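You operate a simulated robot arm through the tools that you are given. There is no shell and no other tool.

You run a simulated robot arm. Do the job below in one go: nothing can be reset, and whatever is moved stays where it is left.

## Task
Shut down the grey bench: slider up, plate wiped, readout and tester off.
Fine: the run-out tester; wipe with the blue pad and put it back. What is to be rubbed or washed off counts as gone when no trace of it is left.

It is judged by the outcome, as a careful person would: the job done as asked, and still so three seconds after it is handed in. It fails if anything else is knocked over, pushed out of place, dropped, spilled or broken.

## Robot
A 6-joint arm with a fingered hand, fixed in place. Base frame: the origin is on the floor under the middle of its stand, x ahead of it, y to its left, z up. Units: cm, degrees, N and s.
With the tool pointing down near the work surface it reaches from about 32 to 82 cm from the base axis. Its first joint turns from -166.0 to 166.0 degrees. Payload 4 kg.
Tool frame: the origin (TCP) lies between the finger pads and is the grasp point; the fingertips stand 2.6 cm ahead of it; z points along the fingers, y is the line along which they close. The gripper opens to 13.2 cm; its body begins 7.3 cm behind the TCP. The gripper is a hand of 5 fingers: y runs from the thumb to the fingers, the wrist lies at [0, 0, -23.9] in the tool frame.
Orientation is that of the tool frame in the base frame, as [roll, pitch, yaw] about the fixed x, y, z axes, in that order (R = Rz(yaw) Ry(pitch) Rx(roll)). With the fingers straight down and closing along the base's y, the tool's x points along the base's -x, its y along +y and its z along -z.

## Interface
- The arm moves only by the tool move_arm. Its argument "rows" is a list of rows, each a list of 6 numbers: the shift along the tool's x, y, z in cm, then the turn, a rotation vector about the tool's x, y, z in degrees. In form: [[x, y, z, rx, ry, rz], ...]. A call has 1 to 20 rows; each row is the pose to reach, as a shift and turn from the pose commanded when the call began, along the tool's axes at that moment. A row lasts 0.2 s, in which the tool goes at most 5 cm and 8.6 degrees; a call with a longer step from one row to the next is refused whole. Where a pose cannot be reached the arm comes as near as it can. A force on the tool above 40 N (or 10 N above the force at the start of the call, whichever is more), or a blocked arm, ends the call early, and 0.2 s more pass. In this call time passes only in rows, and 0.2 s behind the last. The reply holds the time, the measured pose of the TCP, the force on the tool along the base axes, the opening and the grip force, in the units named above and with some noise, with the torque about the TCP (base axes, N m) and any sound that the robot's microphone picked up, and new pictures: "show" is both (left out), scene, wrist or none.
- Cameras (640 x 400 px; columns grow to the right, rows downward): "scene" is fixed at [4.96, 64.83, 148.82]; the picture's right is [-0.57, -0.82, 0.00], its down [-0.56, 0.39, -0.73] and it looks along [0.60, -0.42, -0.69] (base axes); focal length 278 px, centre (320, 200). "wrist" rides on the gripper at [8.4, 0.2, -9.7] in the tool frame; the picture's right is [-0.02, 1.00, 0.00], its down [-0.75, -0.02, -0.66] and it looks along [-0.66, -0.01, 0.75] (tool axes); focal length 270 px, centre (320, 200). There is no depth. A picture from a camera that has moved, and an enlarged one, comes with that camera's place and axes in the base frame and with its lens.
- set_fingers(finger1, finger2, finger3, finger4, thumb_bend): sets how far each is bent, from 0 (flat) to 1 (curled in); at 0.3 the hand is open as for a grip, at 0.7 the pads meet at the TCP. One left out holds its place. A second passes; each finger stops where it meets its share of the squeeze, and holds until it gets a number again. It is the only way to open and close the hand. It gives what a move gives, with no picture; readings hold the bend of each and the force on the fingers (four entries, about 0 where the hand has none), thumb and palm.
- enlarge(camera, box): a new picture of the part [left, top, right, bottom] of that camera's present view, enlarged. No time passes.
- hand_in(): hands the job in; it is judged then, once.

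Places have to be worked out from the pictures, the camera data and where the tool is seen. Open the gripper and draw the arm clear of the work before you hand the job in, unless the task says otherwise.

The tools are called as a command line: name --pt "numbers of a row" for each row, then --argument value for the rest, lists and objects as JSON in quotes. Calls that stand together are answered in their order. move_arm: Moves the arm, as the interface text tells. Its arguments: {"type":"object","properties":{"rows":{"type":"array","items":{"type":"array","items":{"type":"number"}}},"show":{"type":"string","enum":["both","scene","wrist","none"]}},"required":["rows"]} The other tools are called the same way: set_fingers (finger1, finger2, finger3, finger4, thumb_bend) moves the fingers one by one; enlarge (camera, box) takes an enlarged picture of a part of a camera's view; hand_in () hands the job in.

At the start:

```text
time_s: 0.0
eef_pos: [39.62, 23.76, 126.51]
tool_rot: [180.0, 0.1, -179.9]
contact_force: [-0.4, -0.4, 0.0]
torque: [0.01, -0.02, 0.0]
width: 13.16
grasp_force: 0.2
shape: jaw
bend: [0.3, 0.3, 0.3, 0.3, 0.3]
finger forces: [0.0, 0.0, 0.0, 0.0, 0.0, 0.0]
```

scene: 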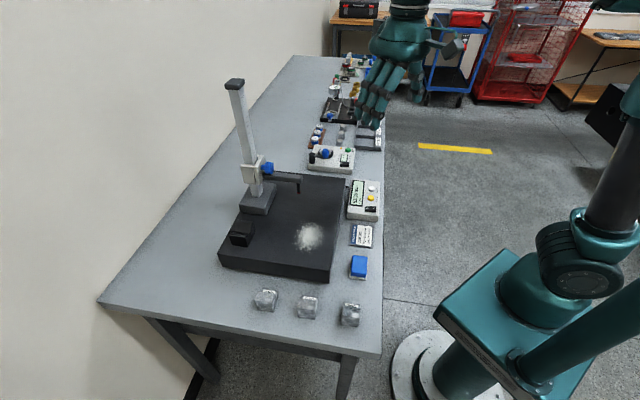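
wrist: 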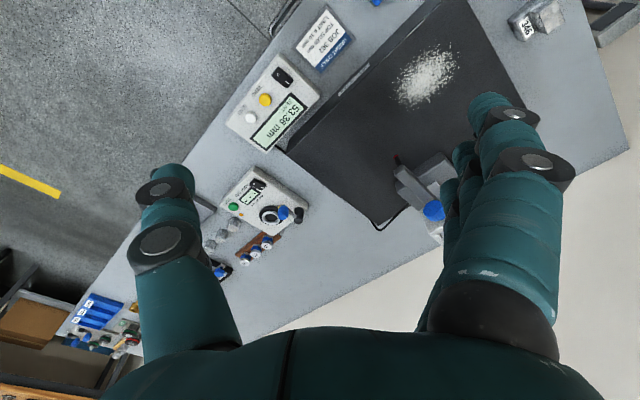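

I start by enlarging the parts of the scene I need to understand: the height gauge and plate, the readout and tester, and the blue pad.

enlarge --camera "scene" --box '[200, 60, 400, 185]'

enlarge --camera "scene" --box '[210, 170, 410, 295]'

enlarge --camera "scene" --box '[290, 130, 400, 200]'

enlarge --camera "wrist" --box '[200, 40, 400, 165]'

enlarge --camera "wrist" --box '[180, 140, 340, 290]'

enlarge --camera "wrist" --box '[340, 20, 560, 260]'

```text
3.20 times, centred on (300, 122) of scene
camera zoom: at [4.96, 64.83, 148.82], right [-0.57, -0.82, 0.0], down [-0.56, 0.39, -0.73], along [0.6, -0.42, -0.69], focal length 889 px, centre (384, 448)
```

zoom: 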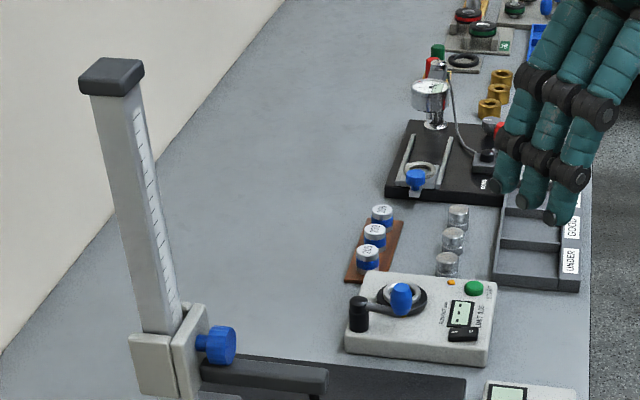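

```text
3.20 times, centred on (310, 232) of scene
camera zoom: at [4.96, 64.83, 148.82], right [-0.57, -0.82, 0.0], down [-0.56, 0.39, -0.73], along [0.6, -0.42, -0.69], focal length 889 px, centre (352, 96)
```

zoom: 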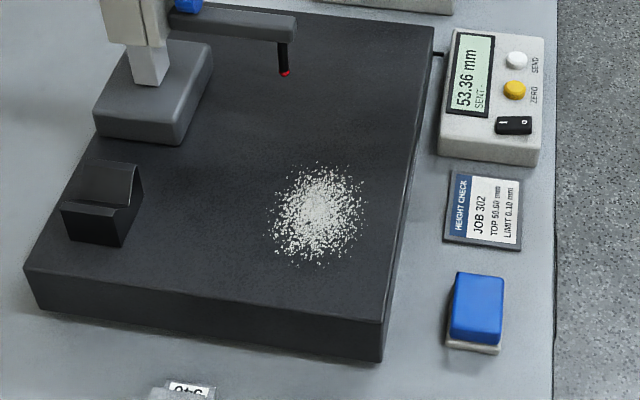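

```text
5.71 times, centred on (345, 165) of scene
camera zoom: at [4.96, 64.83, 148.82], right [-0.57, -0.82, 0.0], down [-0.56, 0.39, -0.73], along [0.6, -0.42, -0.69], focal length 1588 px, centre (177, 400)
```

zoom: 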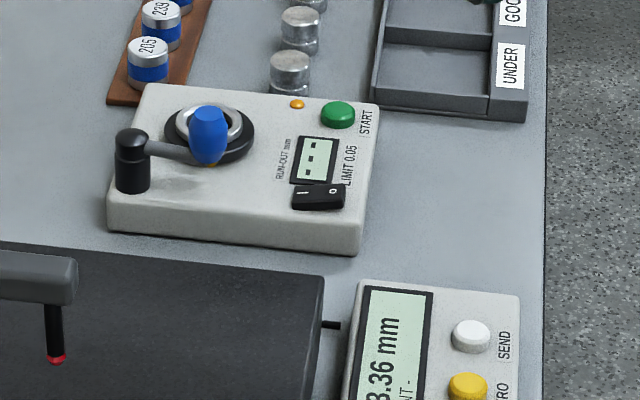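

```text
3.20 times, centred on (300, 102) of wrist
camera zoom: at [31.29, 24.07, 136.09], right [0.02, 1.0, 0.0], down [0.75, -0.02, 0.66], along [0.66, -0.01, -0.75], focal length 865 px, centre (384, 512)
```

zoom: 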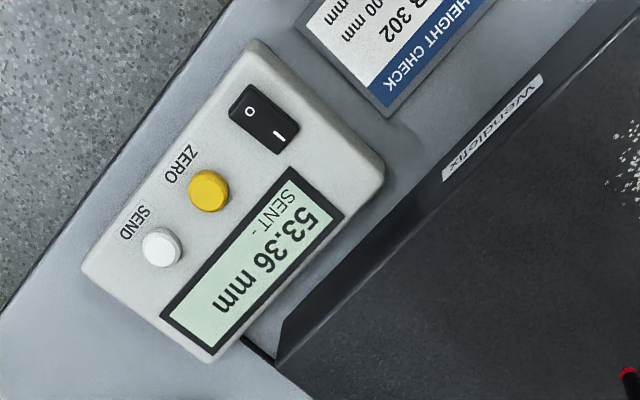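

```text
2.67 times, centred on (260, 215) of wrist
camera zoom: at [31.29, 24.07, 136.09], right [0.02, 1.0, 0.0], down [0.75, -0.02, 0.66], along [0.66, -0.01, -0.75], focal length 721 px, centre (480, 160)
```

zoom: 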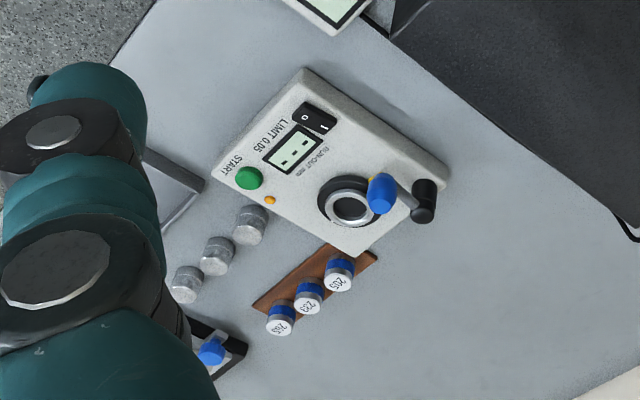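

```text
1.67 times, centred on (450, 140) of wrist
camera zoom: at [31.29, 24.07, 136.09], right [0.02, 1.0, 0.0], down [0.75, -0.02, 0.66], along [0.66, -0.01, -0.75], focal length 450 px, centre (103, 300)
```

zoom: 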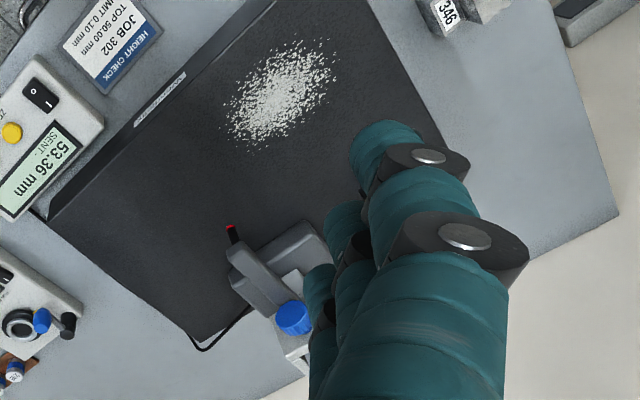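

The bench runs at about 45° to the base axes: its front edge is about 40 cm out and its top is at z≈85, with the plate top at about 91. I'll turn the hand to face the bench squarely and stay high while I look again.

move_arm --pt "0 0 0 0 0 -7.5" --pt "0 0 0 0 0 -15" --pt "0 0 0 0 0 -22.5" --pt "0 0 0 0 0 -30" --pt "0 0 0 0 0 -37.5" --pt "0 0 0 0 0 -45"

```text
time_s: 1.4
eef_pos: [39.7, 23.87, 126.34]
tool_rot: [-179.9, 0.0, -135.0]
contact_force: [-0.3, 0.3, -0.5]
torque: [0.01, -0.01, 0.01]
width: 13.17
grasp_force: 0.0
shape: jaw
bend: [0.3, 0.3, 0.3, 0.3, 0.3]
finger forces: [0.0, 0.1, 0.0, 0.1, 0.1, 0.0]
camera wrist: at [33.7, 18.06, 136.06], right [-0.69, 0.72, 0.0], down [0.54, 0.52, 0.66], along [0.47, 0.46, -0.75], focal length 270 px, centre (320, 200)
```

scene: 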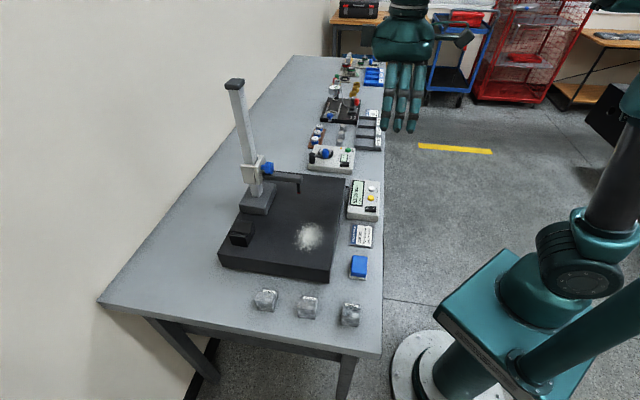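
wrist: 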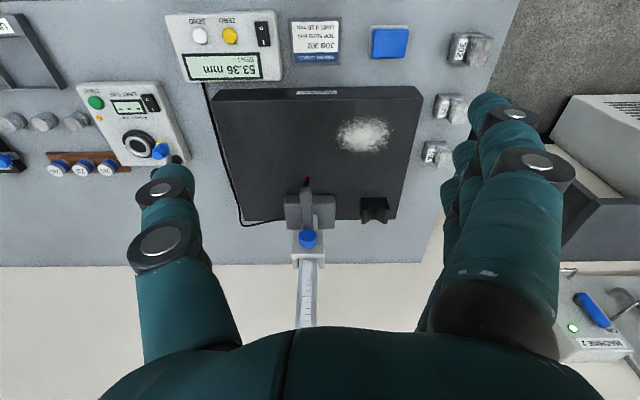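

Now the view is square to the bench. I'll enlarge the tester, readout, pad and slider from here.

enlarge --camera "wrist" --box '[70, 70, 200, 170]'

enlarge --camera "wrist" --box '[160, 5, 290, 90]'

enlarge --camera "wrist" --box '[280, 10, 500, 180]'

enlarge --camera "wrist" --box '[260, 165, 400, 325]'

enlarge --camera "scene" --box '[220, 145, 310, 205]'

enlarge --camera "scene" --box '[340, 215, 390, 285]'

```text
4.00 times, centred on (135, 120) of wrist
camera zoom: at [33.7, 18.06, 136.06], right [-0.69, 0.72, 0.0], down [0.54, 0.52, 0.66], along [0.47, 0.46, -0.75], focal length 1081 px, centre (1060, 520)
```

zoom: 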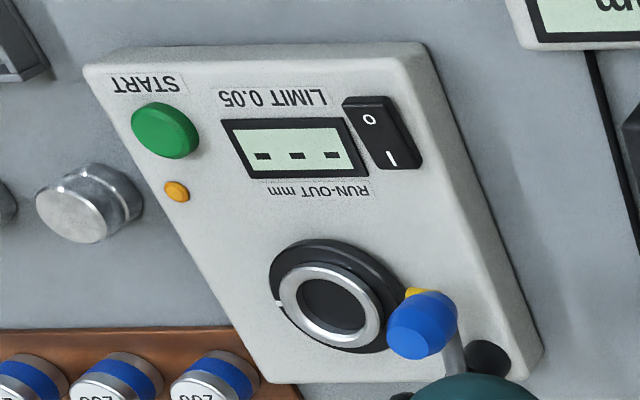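

```text
4.71 times, centred on (225, 48) of wrist
camera zoom: at [33.7, 18.06, 136.06], right [-0.69, 0.72, 0.0], down [0.54, 0.52, 0.66], along [0.47, 0.46, -0.75], focal length 1272 px, centre (767, 918)
```

zoom: 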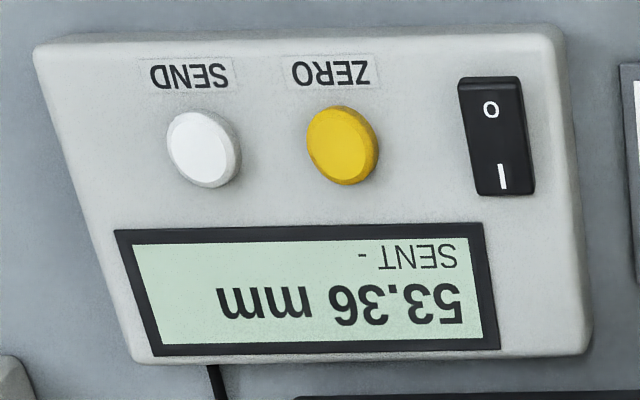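

```text
2.35 times, centred on (390, 95) of wrist
camera zoom: at [33.7, 18.06, 136.06], right [-0.69, 0.72, 0.0], down [0.54, 0.52, 0.66], along [0.47, 0.46, -0.75], focal length 636 px, centre (155, 447)
```

zoom: 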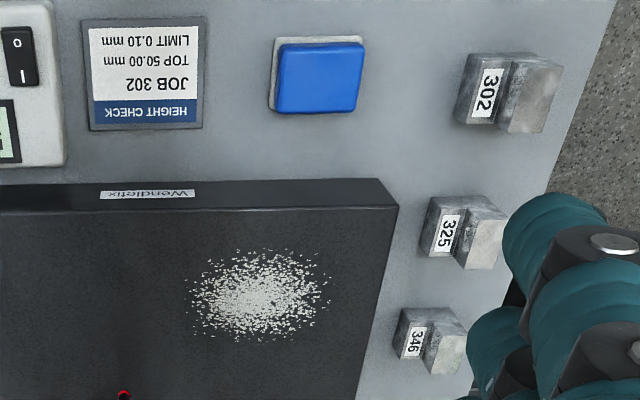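

```text
2.50 times, centred on (330, 245) of wrist
camera zoom: at [33.7, 18.06, 136.06], right [-0.69, 0.72, 0.0], down [0.54, 0.52, 0.66], along [0.47, 0.46, -0.75], focal length 676 px, centre (295, 88)
```

zoom: 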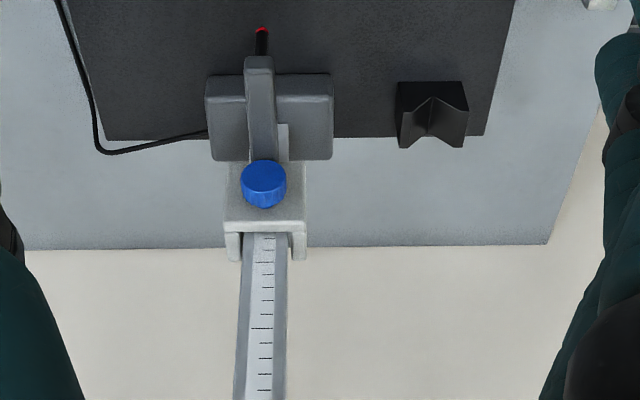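

```text
6.67 times, centred on (265, 175) of scene
camera zoom: at [4.96, 64.83, 148.82], right [-0.57, -0.82, 0.0], down [-0.56, 0.39, -0.73], along [0.6, -0.42, -0.69], focal length 1852 px, centre (687, 367)
```

zoom: 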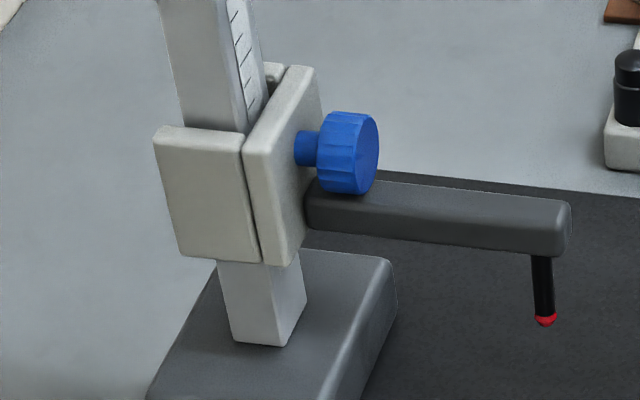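

```text
5.71 times, centred on (365, 250) of scene
camera zoom: at [4.96, 64.83, 148.82], right [-0.57, -0.82, 0.0], down [-0.56, 0.39, -0.73], along [0.6, -0.42, -0.69], focal length 1588 px, centre (63, -86)
```

zoom: 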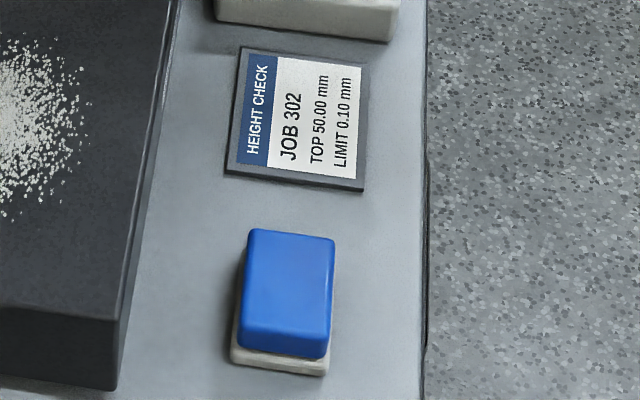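

The readings put the readout switch near bench coordinates (44.7 out, 19.9 along), the tester switch near (55.2, 41.8) and the knob face near (72.3, 13.6, z≈105). Both switches show I toward the wall side, so O is the near side. I'll test the finger shapes in free air to learn which finger is which and where a pointing tip sits.

set_fingers --finger1 0.0 --finger2 1.0 --finger3 1.0 --finger4 1.0 --thumb_bend 0.3

move_arm --pt "0 0 0 0 0 0"

```text
time_s: 2.4
eef_pos: [39.7, 23.71, 126.37]
tool_rot: [179.9, -0.1, -135.1]
contact_force: [-0.1, 0.4, 0.6]
torque: [-0.02, -0.02, 0.0]
width: 16.89
grasp_force: 0.0
shape: fingers
bend: [0.0, 1.0, 1.0, 1.0, 0.3]
finger forces: [0.1, 0.0, 0.0, 0.0, 0.0, 0.0]
```

```text
time_s: 2.8
eef_pos: [39.77, 23.75, 126.31]
tool_rot: [-179.9, 0.0, -135.0]
contact_force: [-0.1, 0.9, 0.3]
torque: [0.02, -0.01, 0.01]
width: 16.89
grasp_force: 0.1
shape: fingers
bend: [0.0, 1.0, 1.0, 1.0, 0.3]
finger forces: [0.0, 0.0, 0.1, 0.0, 0.0, 0.0]
camera wrist: at [33.69, 18.07, 136.06], right [-0.69, 0.72, 0.0], down [0.54, 0.52, 0.66], along [0.48, 0.46, -0.75], focal length 270 px, centre (320, 200)
```

scene: 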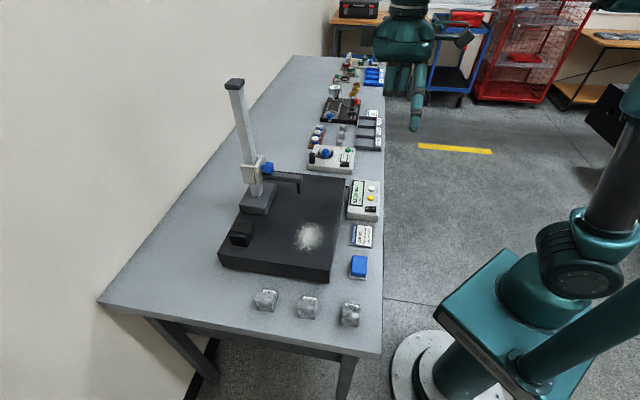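
wrist: 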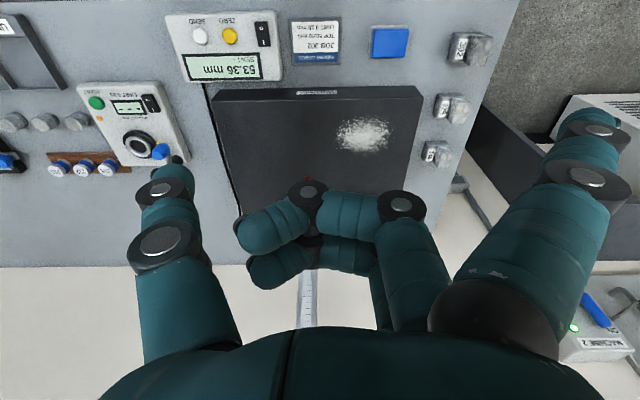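

Finger1 sits on the base side of the hand and finger4 on the far side, and a bend of 0 splays a finger outward. I'll set a moderate opening and check that the arm reaches the height needed to lift the slider, off to the side of the mast.

set_fingers --finger1 0.45 --finger2 0.45 --finger3 0.45 --finger4 0.45 --thumb_bend 0.45

move_arm --pt "-4 1.5 0.8 0 0 0" --pt "-8 3 1.6 0 0 0" --pt "-12 4.5 2.4 0 0 0" --pt "-16 6 3.2 0 0 0" --pt "-19 7.3 4 0 0 0" --pt "-22.1 7.3 4.3 0 0 0"

```text
time_s: 3.8
eef_pos: [39.75, 23.82, 126.43]
tool_rot: [180.0, 0.0, -135.1]
contact_force: [-1.2, -0.1, 0.2]
torque: [0.02, 0.03, 0.01]
width: 9.18
grasp_force: 0.1
shape: fingers
bend: [0.45, 0.45, 0.45, 0.45, 0.45]
finger forces: [0.0, 0.1, 0.0, 0.1, 0.1, 0.0]
```

```text
time_s: 5.2
eef_pos: [50.26, 44.54, 122.25]
tool_rot: [180.0, 0.1, -135.0]
contact_force: [-0.6, -0.3, 0.4]
torque: [0.04, -0.03, 0.04]
width: 9.17
grasp_force: 0.1
shape: fingers
bend: [0.45, 0.45, 0.45, 0.45, 0.45]
finger forces: [0.0, 0.0, 0.0, 0.0, 0.0, 0.0]
camera wrist: at [44.2, 38.77, 131.88], right [-0.69, 0.72, 0.0], down [0.54, 0.52, 0.66], along [0.48, 0.46, -0.75], focal length 270 px, centre (320, 200)
```

scene: 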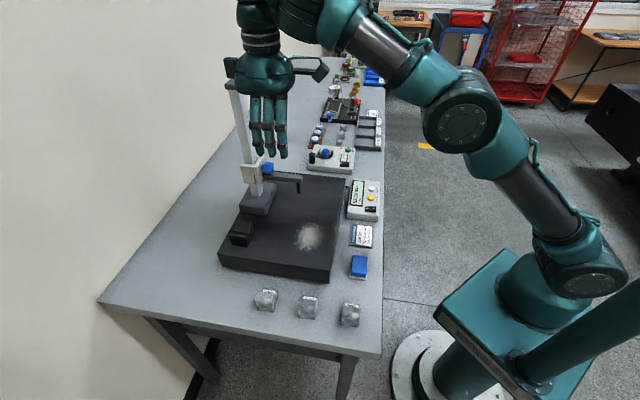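
wrist: 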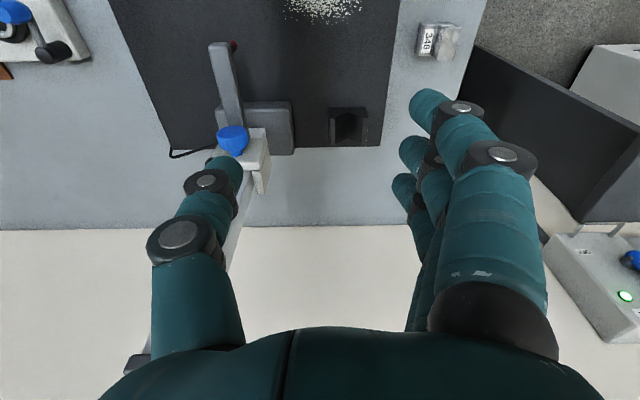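

The arm reaches this height easily. I'll enlarge the slider from this closer viewpoint to pin down the arm and knob.

enlarge --camera "wrist" --box '[150, 20, 310, 220]'

enlarge --camera "scene" --box '[220, 50, 320, 215]'

```text
2.00 times, centred on (230, 120) of wrist
camera zoom: at [44.2, 38.77, 131.88], right [-0.69, 0.72, 0.0], down [0.54, 0.52, 0.66], along [0.48, 0.46, -0.75], focal length 541 px, centre (500, 360)
```

zoom: 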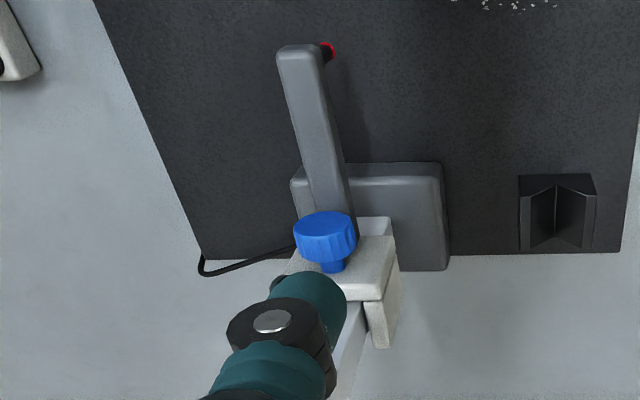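

```text
2.42 times, centred on (270, 132) of scene
camera zoom: at [4.96, 64.83, 148.82], right [-0.57, -0.82, 0.0], down [-0.56, 0.39, -0.73], along [0.6, -0.42, -0.69], focal length 674 px, centre (441, 364)
```

zoom: 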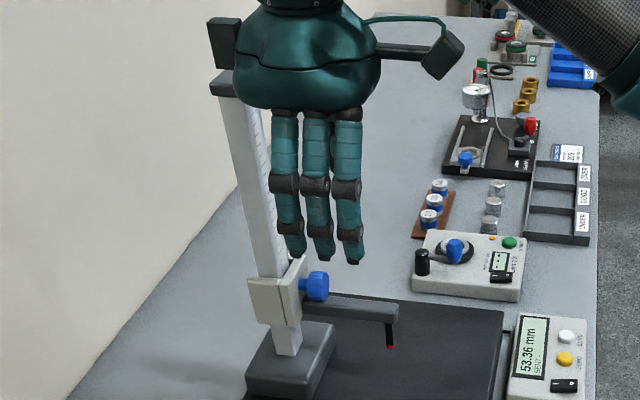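

I'll tilt the hand 25° so its back stays clear of the mast, then move over the slider arm at about z=113 and look again.

move_arm --pt "0 0 0 0 -8.4 0" --pt "0 0 0 0 -16.7 0" --pt "0 0 0 0 -25 0" --pt "0 -3 2 0 -25 0" --pt "0 -6 4 0 -25 0" --pt "0 -9.3 6 0 -25 0" --pt "0 -9.3 9 0 -25 0"

```text
time_s: 6.8
eef_pos: [59.42, 44.06, 117.56]
tool_rot: [179.7, 24.8, -137.1]
contact_force: [-1.9, -0.3, 1.8]
torque: [-0.05, -0.03, 0.01]
width: 9.16
grasp_force: 0.1
shape: fingers
bend: [0.45, 0.45, 0.45, 0.45, 0.45]
finger forces: [0.0, 0.0, 0.0, 0.0, 0.1, 0.0]
out of reach, approached as far as the arm can: row 2, 3, 4, 5, 6, 7
camera wrist: at [50.79, 36.3, 122.99], right [-0.67, 0.74, 0.01], down [0.31, 0.26, 0.91], along [0.68, 0.61, -0.41], focal length 270 px, centre (320, 200)
```

scene: 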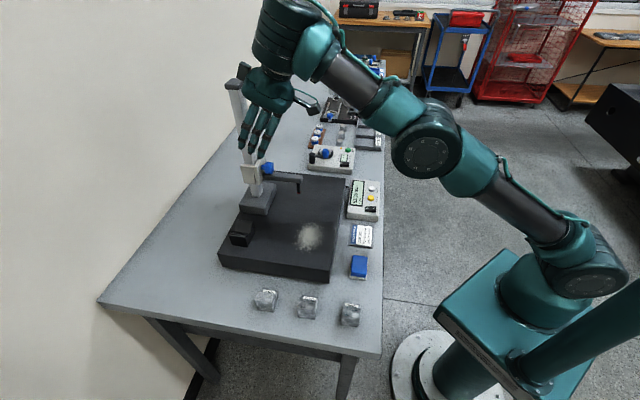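
wrist: 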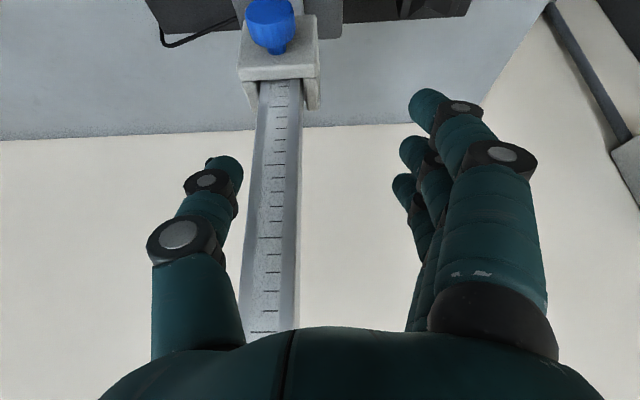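

The tilt was reported out of reach and the hand ended further out than planned, near the mast but not touching. I'll see where a zero-shift command settles before moving away carefully.

move_arm --pt "0 0 0 0 0 0" --show "none"

```text
time_s: 7.2
eef_pos: [59.5, 44.08, 117.59]
tool_rot: [179.8, 24.7, -137.1]
contact_force: [-1.2, -0.3, 0.0]
torque: [0.01, 0.03, 0.02]
width: 9.16
grasp_force: 0.0
shape: fingers
bend: [0.45, 0.45, 0.45, 0.45, 0.45]
finger forces: [0.1, 0.0, 0.1, 0.0, 0.0, 0.0]
```

The command is now at the actual pose. I'll back straight away from the mast (−N) in small steps and see what the arm accepts.

move_arm --pt "1.4 0 -0.6 0 0 0" --pt "2.7 -0.1 -1.25 0 0 0" --pt "4.1 -0.15 -1.9 0 0 0" --pt "5.45 -0.22 -2.5 0 0 0"

```text
time_s: 8.2
eef_pos: [57.34, 44.59, 119.77]
tool_rot: [180.0, 24.9, -135.5]
contact_force: [-0.3, 0.2, 0.0]
torque: [0.01, -0.03, 0.03]
width: 9.18
grasp_force: 0.1
shape: fingers
bend: [0.45, 0.45, 0.45, 0.45, 0.45]
finger forces: [0.1, 0.0, 0.0, 0.0, 0.0, 0.0]
out of reach, approached as far as the arm can: row 1, 2, 3, 4
camera wrist: at [48.95, 36.57, 124.96], right [-0.69, 0.73, 0.01], down [0.3, 0.27, 0.91], along [0.66, 0.63, -0.41], focal length 270 px, centre (320, 200)
```

scene: 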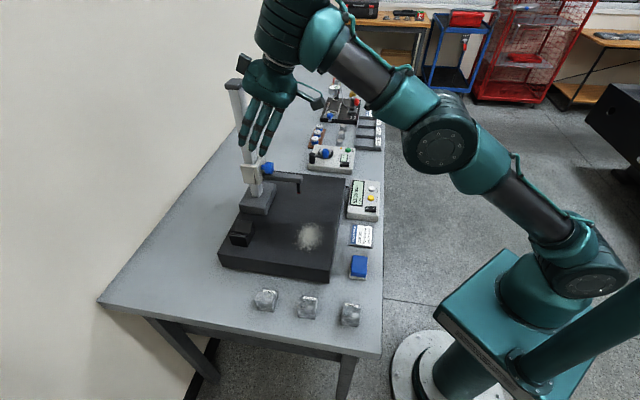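
wrist: 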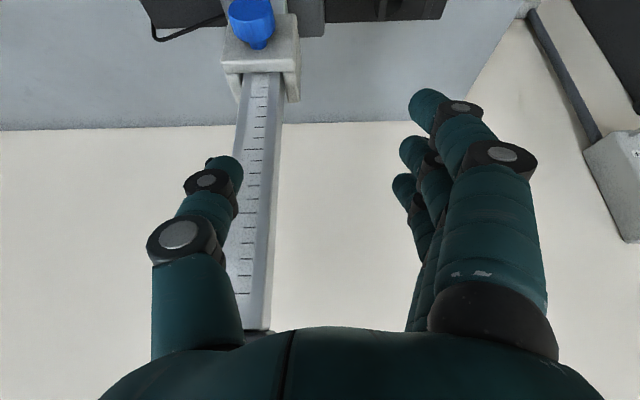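

I'll look at the arm's own shape to understand what limits it.

enlarge --camera "scene" --box '[220, 0, 640, 320]'

```text
1.25 times, centred on (430, 160) of scene
camera zoom: at [4.96, 64.83, 148.82], right [-0.57, -0.82, 0.0], down [-0.56, 0.39, -0.73], along [0.6, -0.42, -0.69], focal length 347 px, centre (182, 250)
```

zoom: 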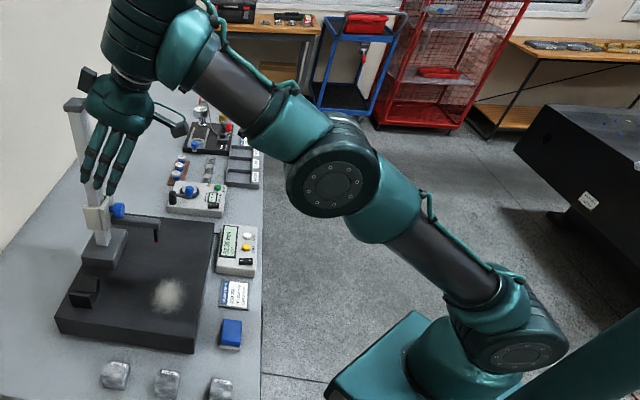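

The arm seems limited by a wrist/elbow angle when I tilt the fingers outward at this height. I'll go back to tool-down while moving away from the mast, then test a tilt lower down.

move_arm --pt "2.27 1.75 -1.05 0 8.3 0" --pt "4.54 3.5 -2.1 0 16.6 0" --pt "6.81 5.25 -3.15 0 24.9 0" --pt "9.08 7 -4.2 0 24.9 0" --show "none"

```text
time_s: 9.2
eef_pos: [45.17, 42.5, 119.51]
tool_rot: [-179.9, 0.0, -135.2]
contact_force: [-0.3, 0.5, -0.3]
torque: [-0.01, -0.02, -0.01]
width: 9.14
grasp_force: 0.0
shape: fingers
bend: [0.45, 0.45, 0.45, 0.45, 0.45]
finger forces: [0.0, 0.0, 0.0, 0.0, 0.1, 0.1]
```

Back at tool-down over the empty part of the plate. I'll descend to z≈106 and test a 20° tilt there.

move_arm --pt "0 0 4.5 0 0 0" --pt "0 0 9 0 0 0" --pt "0 0 13.5 0 0 0" --pt "0 0 13.5 0 -8 0" --pt "0 0 13.5 0 -16 0" --pt "0 0 13.5 0 -20 0" --show "both"

```text
time_s: 10.6
eef_pos: [45.4, 42.19, 105.96]
tool_rot: [179.9, 20.2, -134.9]
contact_force: [0.4, 0.8, -0.1]
torque: [0.0, 0.0, 0.0]
width: 9.18
grasp_force: 0.1
shape: fingers
bend: [0.45, 0.45, 0.45, 0.45, 0.45]
finger forces: [0.1, 0.0, 0.0, 0.1, 0.0, 0.1]
camera wrist: at [37.4, 34.41, 112.17], right [-0.69, 0.72, 0.01], down [0.35, 0.33, 0.88], along [0.63, 0.61, -0.48], focal length 270 px, centre (320, 200)
```

scene: 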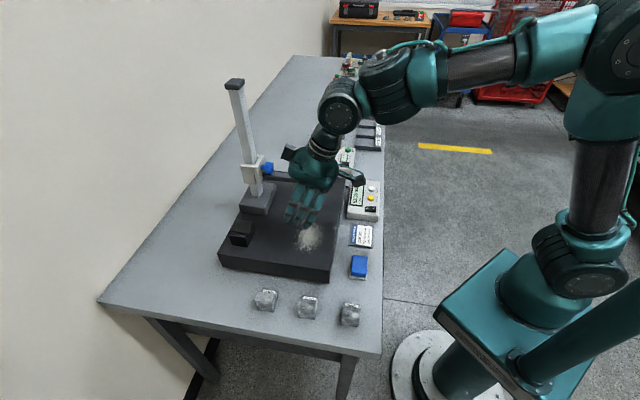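
wrist: 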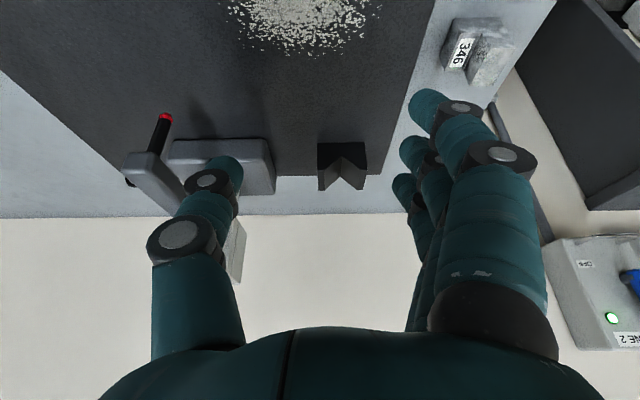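

Tilting works here. I'll test the lift path beside the slider: same tilt, N≈66, rising to about z=121.

move_arm --pt "-3.75 0 1.38 0 0 0" --pt "-5.13 0 -2.37 0 0 0" --pt "-6.51 0 -6.12 0 0 0" --pt "-7.89 0 -9.88 0 0 0" --pt "-8.93 0 -12.69 0 0 0" --show "scene"

```text
time_s: 11.8
eef_pos: [48.35, 45.11, 120.98]
tool_rot: [-180.0, 20.2, -135.0]
contact_force: [0.3, 0.3, -0.2]
torque: [0.03, 0.03, 0.01]
width: 9.13
grasp_force: 0.1
shape: fingers
bend: [0.45, 0.45, 0.45, 0.45, 0.45]
finger forces: [0.0, 0.0, 0.1, 0.1, 0.0, 0.0]
```

scene: 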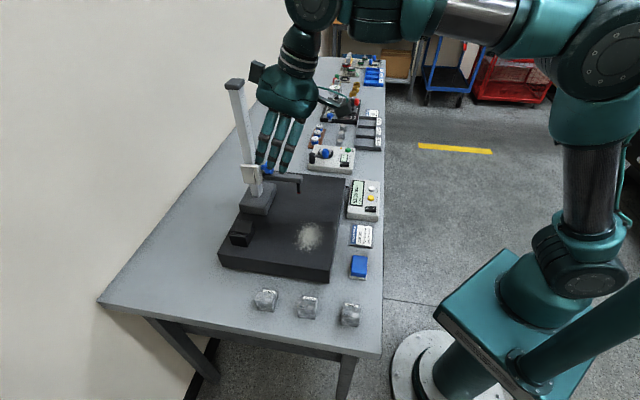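

With this elbow configuration the tilted pose works at z=121. I'll move sideways over the slider arm (U≈13.3), come down to z≈112, and look.

move_arm --pt "0 -4 0 0 0 0" --pt "0 -8 0 0 0 0" --pt "0 -11 0 0 0 0" --pt "1.5 -11 4.2 0 0 0" --pt "3.1 -11 8.44 0 0 0"

enlarge --camera "wrist" --box '[140, 0, 460, 200]'

enlarge --camera "scene" --box '[210, 60, 370, 210]'

```text
time_s: 13.0
eef_pos: [56.5, 37.42, 112.23]
tool_rot: [-179.9, 20.2, -135.1]
contact_force: [0.4, -0.2, 0.2]
torque: [-0.04, 0.0, -0.01]
width: 9.14
grasp_force: 0.0
shape: fingers
bend: [0.45, 0.45, 0.45, 0.45, 0.45]
finger forces: [0.1, 0.0, 0.0, 0.0, 0.0, 0.0]
camera wrist: at [48.32, 29.55, 118.26], right [-0.69, 0.72, 0.01], down [0.35, 0.33, 0.88], along [0.63, 0.61, -0.48], focal length 270 px, centre (320, 200)
```

scene: 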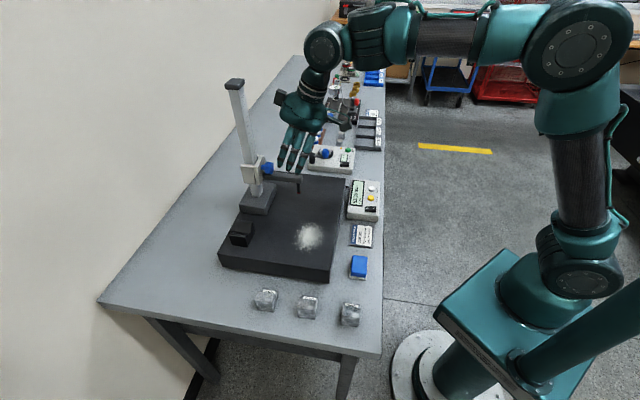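
wrist: 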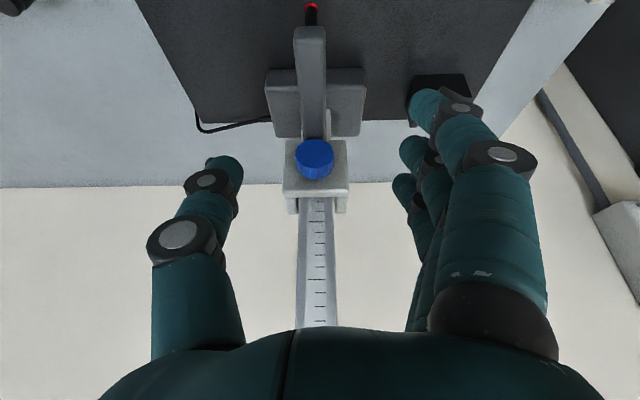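

```text
2.00 times, centred on (300, 100) of wrist
camera zoom: at [48.32, 29.55, 118.26], right [-0.69, 0.72, 0.01], down [0.35, 0.33, 0.88], along [0.63, 0.61, -0.48], focal length 541 px, centre (360, 400)
```

zoom: 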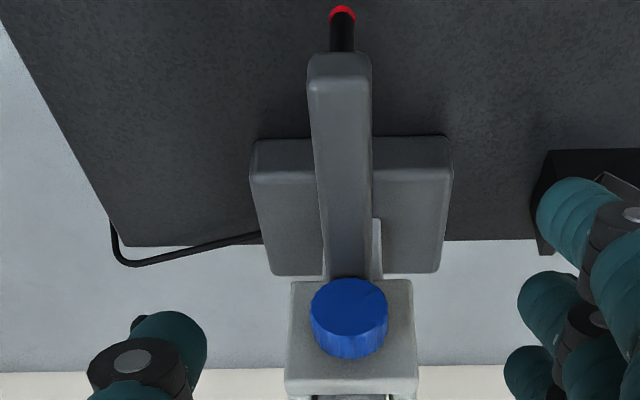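

```text
2.67 times, centred on (290, 135) of scene
camera zoom: at [4.96, 64.83, 148.82], right [-0.57, -0.82, 0.0], down [-0.56, 0.39, -0.73], along [0.6, -0.42, -0.69], focal length 741 px, centre (400, 373)
```

zoom: 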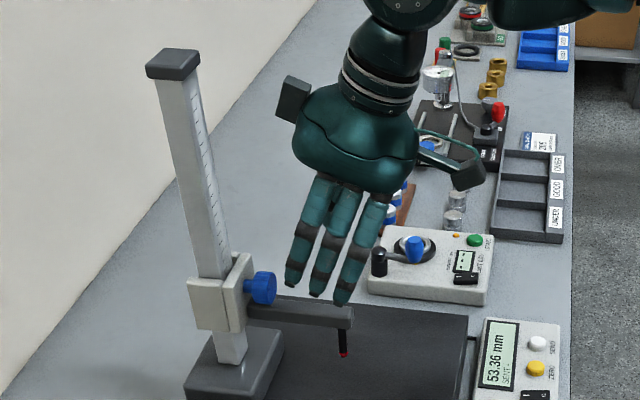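

The arm end is at N≈64, U≈14, z≈101–104, with the knob face at N≈72.3. I'll lower the open hand straddling the arm to TCP ≈ (67, 14, 102.3).

move_arm --pt "0.9 -0.5 3.2 0 0 0" --pt "1.85 -0.5 6.4 0 0 0" --pt "2.77 -0.5 9.56 0 0 0"

enlarge --camera "scene" --box '[210, 100, 370, 220]'

enlarge --camera "wrist" --box '[140, 0, 460, 200]'

```text
time_s: 13.8
eef_pos: [56.94, 37.39, 102.13]
tool_rot: [-179.9, 20.1, -134.9]
contact_force: [0.2, 0.0, 0.9]
torque: [0.03, 0.05, -0.03]
width: 9.17
grasp_force: 0.2
shape: fingers
bend: [0.45, 0.45, 0.45, 0.45, 0.45]
finger forces: [0.0, 0.0, 0.0, 0.0, 0.0, 0.1]
camera wrist: at [48.93, 29.6, 108.3], right [-0.69, 0.72, 0.01], down [0.35, 0.33, 0.88], along [0.63, 0.61, -0.48], focal length 270 px, centre (320, 200)
```

scene: 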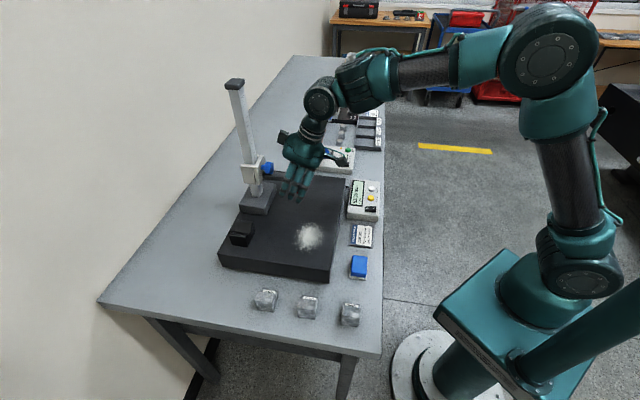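
wrist: 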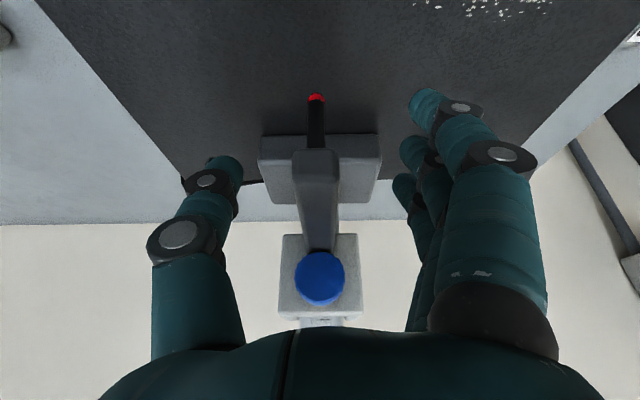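

```text
3.33 times, centred on (290, 160) of scene
camera zoom: at [4.96, 64.83, 148.82], right [-0.57, -0.82, 0.0], down [-0.56, 0.39, -0.73], along [0.6, -0.42, -0.69], focal length 926 px, centre (420, 333)
```

zoom: 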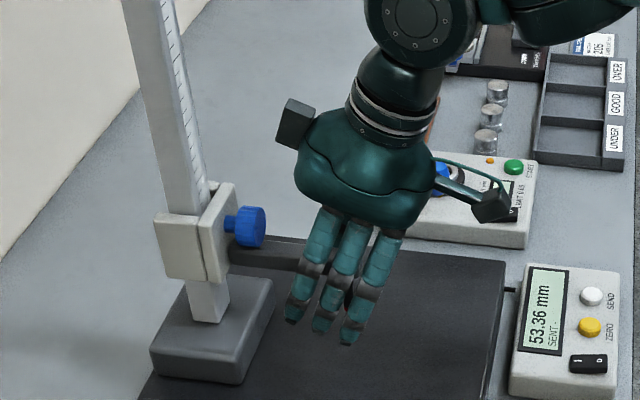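

```text
2.00 times, centred on (300, 100) of wrist
camera zoom: at [48.93, 29.6, 108.3], right [-0.69, 0.72, 0.01], down [0.35, 0.33, 0.88], along [0.63, 0.61, -0.48], focal length 541 px, centre (360, 400)
```

zoom: 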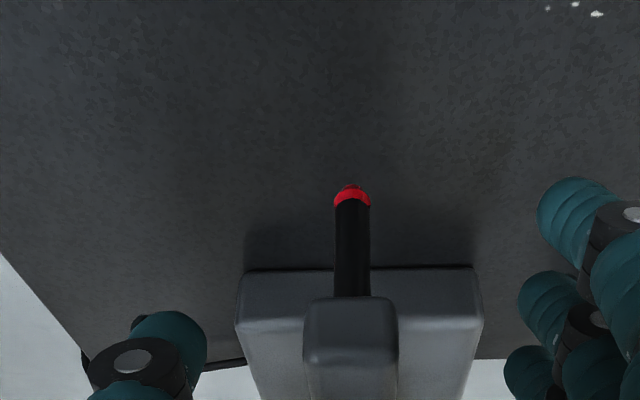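

The hand straddles the arm, with the arm centred within a few millimetres of the TCP. I'll close fingers 2–4 and the thumb and leave finger1 open, as it sits off the arm's end.

set_fingers --finger2 0.8 --finger3 0.8 --finger4 0.8 --thumb_bend 0.8

enlarge --camera "wrist" --box '[140, 0, 560, 320]'

enlarge --camera "scene" --box '[210, 100, 370, 220]'

```text
time_s: 14.8
eef_pos: [56.88, 37.46, 102.07]
tool_rot: [-179.9, 20.1, -135.1]
contact_force: [2.6, 7.0, -3.9]
torque: [0.09, -0.11, 0.37]
width: 5.99
grasp_force: 21.9
shape: fingers
bend: [0.45, 0.73, 0.7, 0.71, 0.68]
finger forces: [0.0, 6.9, 7.3, 9.3, 20.3, 0.0]
```

```text
1.25 times, centred on (350, 160) of wrist
camera zoom: at [48.94, 29.65, 108.3], right [-0.69, 0.72, 0.01], down [0.35, 0.33, 0.88], along [0.63, 0.61, -0.48], focal length 338 px, centre (282, 250)
```

zoom: 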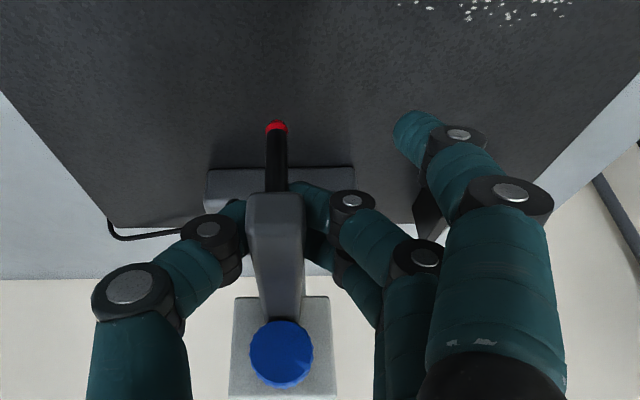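

```text
3.33 times, centred on (290, 160) of scene
camera zoom: at [4.96, 64.83, 148.82], right [-0.57, -0.82, 0.0], down [-0.56, 0.39, -0.73], along [0.6, -0.42, -0.69], focal length 926 px, centre (420, 333)
```

zoom: 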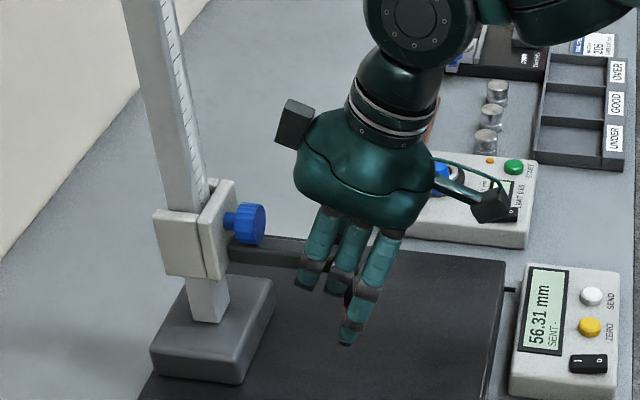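

All three fingers and the thumb grip the arm, and the readout moved from 53.36 to 56.31 mm, so the slider moves. I'll lift 4 cm straight up and check the force.

move_arm --pt "-0.34 0 -0.94 0 0 0" --pt "-0.69 0 -1.88 0 0 0" --pt "-1.03 0 -2.82 0 0 0" --pt "-1.37 0 -3.76 0 0 0" --show "none"

enlarge --camera "scene" --box '[210, 60, 400, 220]'

```text
time_s: 15.8
eef_pos: [56.78, 37.35, 106.25]
tool_rot: [-180.0, 20.1, -135.0]
contact_force: [4.5, 7.0, -0.7]
torque: [0.15, -0.15, 0.37]
width: 5.94
grasp_force: 21.1
shape: fingers
bend: [0.45, 0.73, 0.7, 0.71, 0.68]
finger forces: [0.0, 6.7, 6.4, 9.4, 20.2, 0.0]
```

```text
2.50 times, centred on (305, 140) of scene
camera zoom: at [4.96, 64.83, 148.82], right [-0.57, -0.82, 0.0], down [-0.56, 0.39, -0.73], along [0.6, -0.42, -0.69], focal length 695 px, centre (358, 350)
```

zoom: 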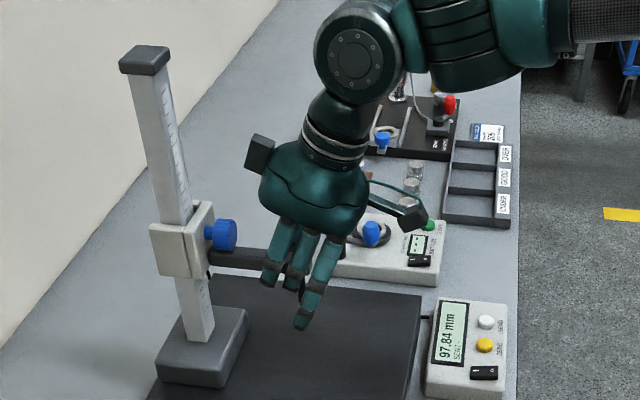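

The slider follows freely (readout 97.84 mm) with little resistance. The cap leaves roughly 12 cm of travel, so I'll lift another 8 cm.

move_arm --pt "-0.5 0 -1.4 0 0 0" --pt "-1.03 0 -2.82 0 0 0" --pt "-1.55 0 -4.2 0 0 0" --pt "-2.06 0 -5.64 0 0 0" --pt "-2.4 0 -6.6 0 0 0" --pt "-2.75 0 -7.5 0 0 0" --show "none"

enlarge --camera "scene" --box '[210, 60, 400, 220]'

```text
time_s: 17.2
eef_pos: [56.99, 37.36, 113.97]
tool_rot: [179.9, 20.1, -135.0]
contact_force: [4.5, 7.6, -2.8]
torque: [0.14, -0.16, 0.38]
width: 5.96
grasp_force: 21.1
shape: fingers
bend: [0.45, 0.73, 0.7, 0.71, 0.68]
finger forces: [0.0, 6.8, 6.5, 9.3, 20.0, 0.1]
```

```text
2.50 times, centred on (305, 140) of scene
camera zoom: at [4.96, 64.83, 148.82], right [-0.57, -0.82, 0.0], down [-0.56, 0.39, -0.73], along [0.6, -0.42, -0.69], focal length 695 px, centre (358, 350)
```

zoom: 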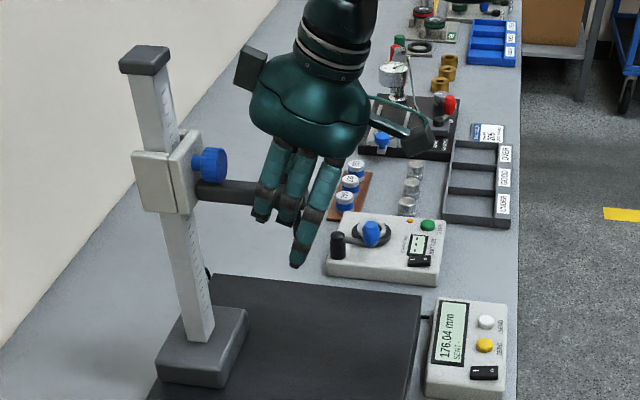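

The readout is at about 176 mm and the slider still moves freely. I'll go up another 3 cm more slowly, watching for the top stop.

move_arm --pt "-0.26 0 -0.7 0 0 0" --pt "-0.52 0 -1.41 0 0 0" --pt "-0.77 0 -2.1 0 0 0" --pt "-1.03 0 -2.82 0 0 0" --show "none"

enlarge --camera "scene" --box '[210, 60, 400, 220]'

```text
time_s: 18.2
eef_pos: [56.88, 37.39, 116.55]
tool_rot: [179.8, 19.4, -135.0]
contact_force: [9.3, 6.0, -34.3]
torque: [-0.07, 0.07, 0.28]
width: 6.04
grasp_force: 24.6
shape: fingers
bend: [0.45, 0.72, 0.69, 0.71, 0.68]
finger forces: [0.1, 11.6, 7.7, 6.5, 23.6, 0.0]
```

```text
2.50 times, centred on (305, 140) of scene
camera zoom: at [4.96, 64.83, 148.82], right [-0.57, -0.82, 0.0], down [-0.56, 0.39, -0.73], along [0.6, -0.42, -0.69], focal length 695 px, centre (358, 350)
```

zoom: 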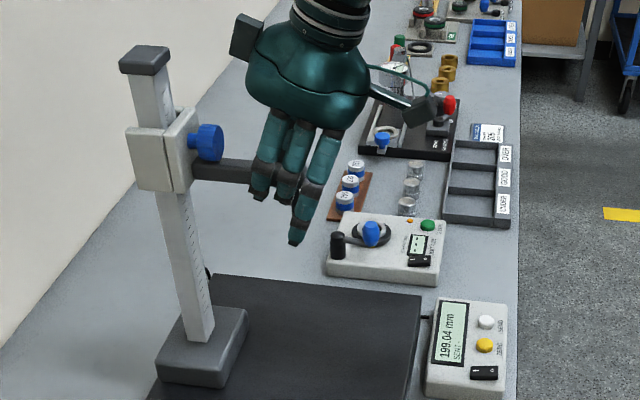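

Force jumped to −34 N in z at 199 mm, so that is the top stop. I'll ease the command down slightly to relax the load before releasing.

move_arm --pt "0.06 0 0.16 0 0 0" --pt "0.12 0 0.33 0 0 0" --show "none"

enlarge --camera "scene" --box '[330, 165, 400, 225]'

```text
time_s: 18.8
eef_pos: [56.94, 37.36, 116.51]
tool_rot: [-180.0, 19.9, -135.0]
contact_force: [2.9, 2.5, -34.5]
torque: [-0.11, 0.16, 0.27]
width: 6.05
grasp_force: 24.0
shape: fingers
bend: [0.45, 0.72, 0.69, 0.7, 0.68]
finger forces: [0.0, 11.2, 7.7, 6.3, 23.2, 0.1]
```

```text
6.67 times, centred on (365, 195) of scene
camera zoom: at [4.96, 64.83, 148.82], right [-0.57, -0.82, 0.0], down [-0.56, 0.39, -0.73], along [0.6, -0.42, -0.69], focal length 1852 px, centre (20, 233)
```

zoom: 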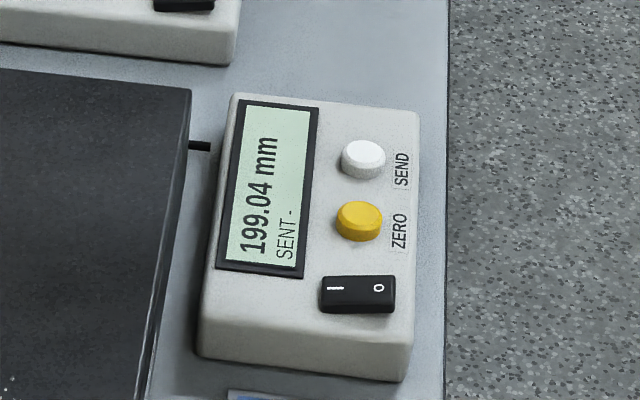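

It still carries 34 N upward at 199.04 mm. I'll ease down another few millimetres.

move_arm --pt "0.05 0 0.14 0 0 0" --pt "0.1 0 0.28 0 0 0" --show "none"

enlarge --camera "scene" --box '[330, 165, 400, 225]'

```text
time_s: 19.4
eef_pos: [56.91, 37.39, 116.4]
tool_rot: [-179.9, 20.2, -135.1]
contact_force: [-4.9, -1.7, -21.6]
torque: [-0.05, 0.11, 0.29]
width: 5.98
grasp_force: 22.5
shape: fingers
bend: [0.45, 0.72, 0.69, 0.7, 0.68]
finger forces: [0.0, 9.2, 7.6, 7.6, 20.6, 0.0]
```

```text
6.67 times, centred on (365, 195) of scene
camera zoom: at [4.96, 64.83, 148.82], right [-0.57, -0.82, 0.0], down [-0.56, 0.39, -0.73], along [0.6, -0.42, -0.69], focal length 1852 px, centre (20, 233)
```

zoom: 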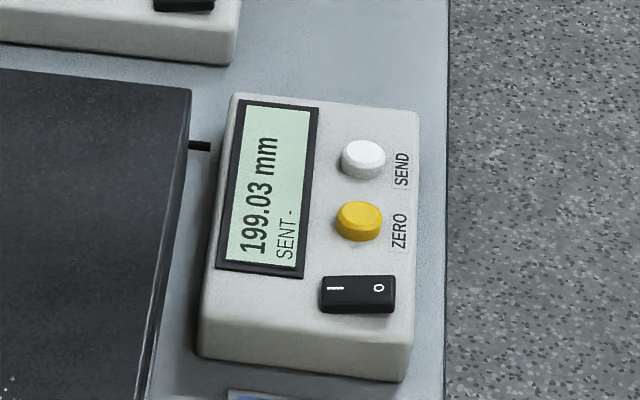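

Still 21 N of upward push at the stop. One more small easing.

move_arm --pt "0.07 0 0.19 0 0 0" --show "none"

```text
time_s: 19.8
eef_pos: [56.95, 37.42, 116.32]
tool_rot: [-179.9, 20.2, -135.0]
contact_force: [-1.8, -1.3, -9.1]
torque: [0.01, -0.03, 0.32]
width: 5.98
grasp_force: 21.8
shape: fingers
bend: [0.45, 0.73, 0.7, 0.71, 0.68]
finger forces: [0.0, 7.3, 6.9, 8.6, 20.8, 0.1]
```

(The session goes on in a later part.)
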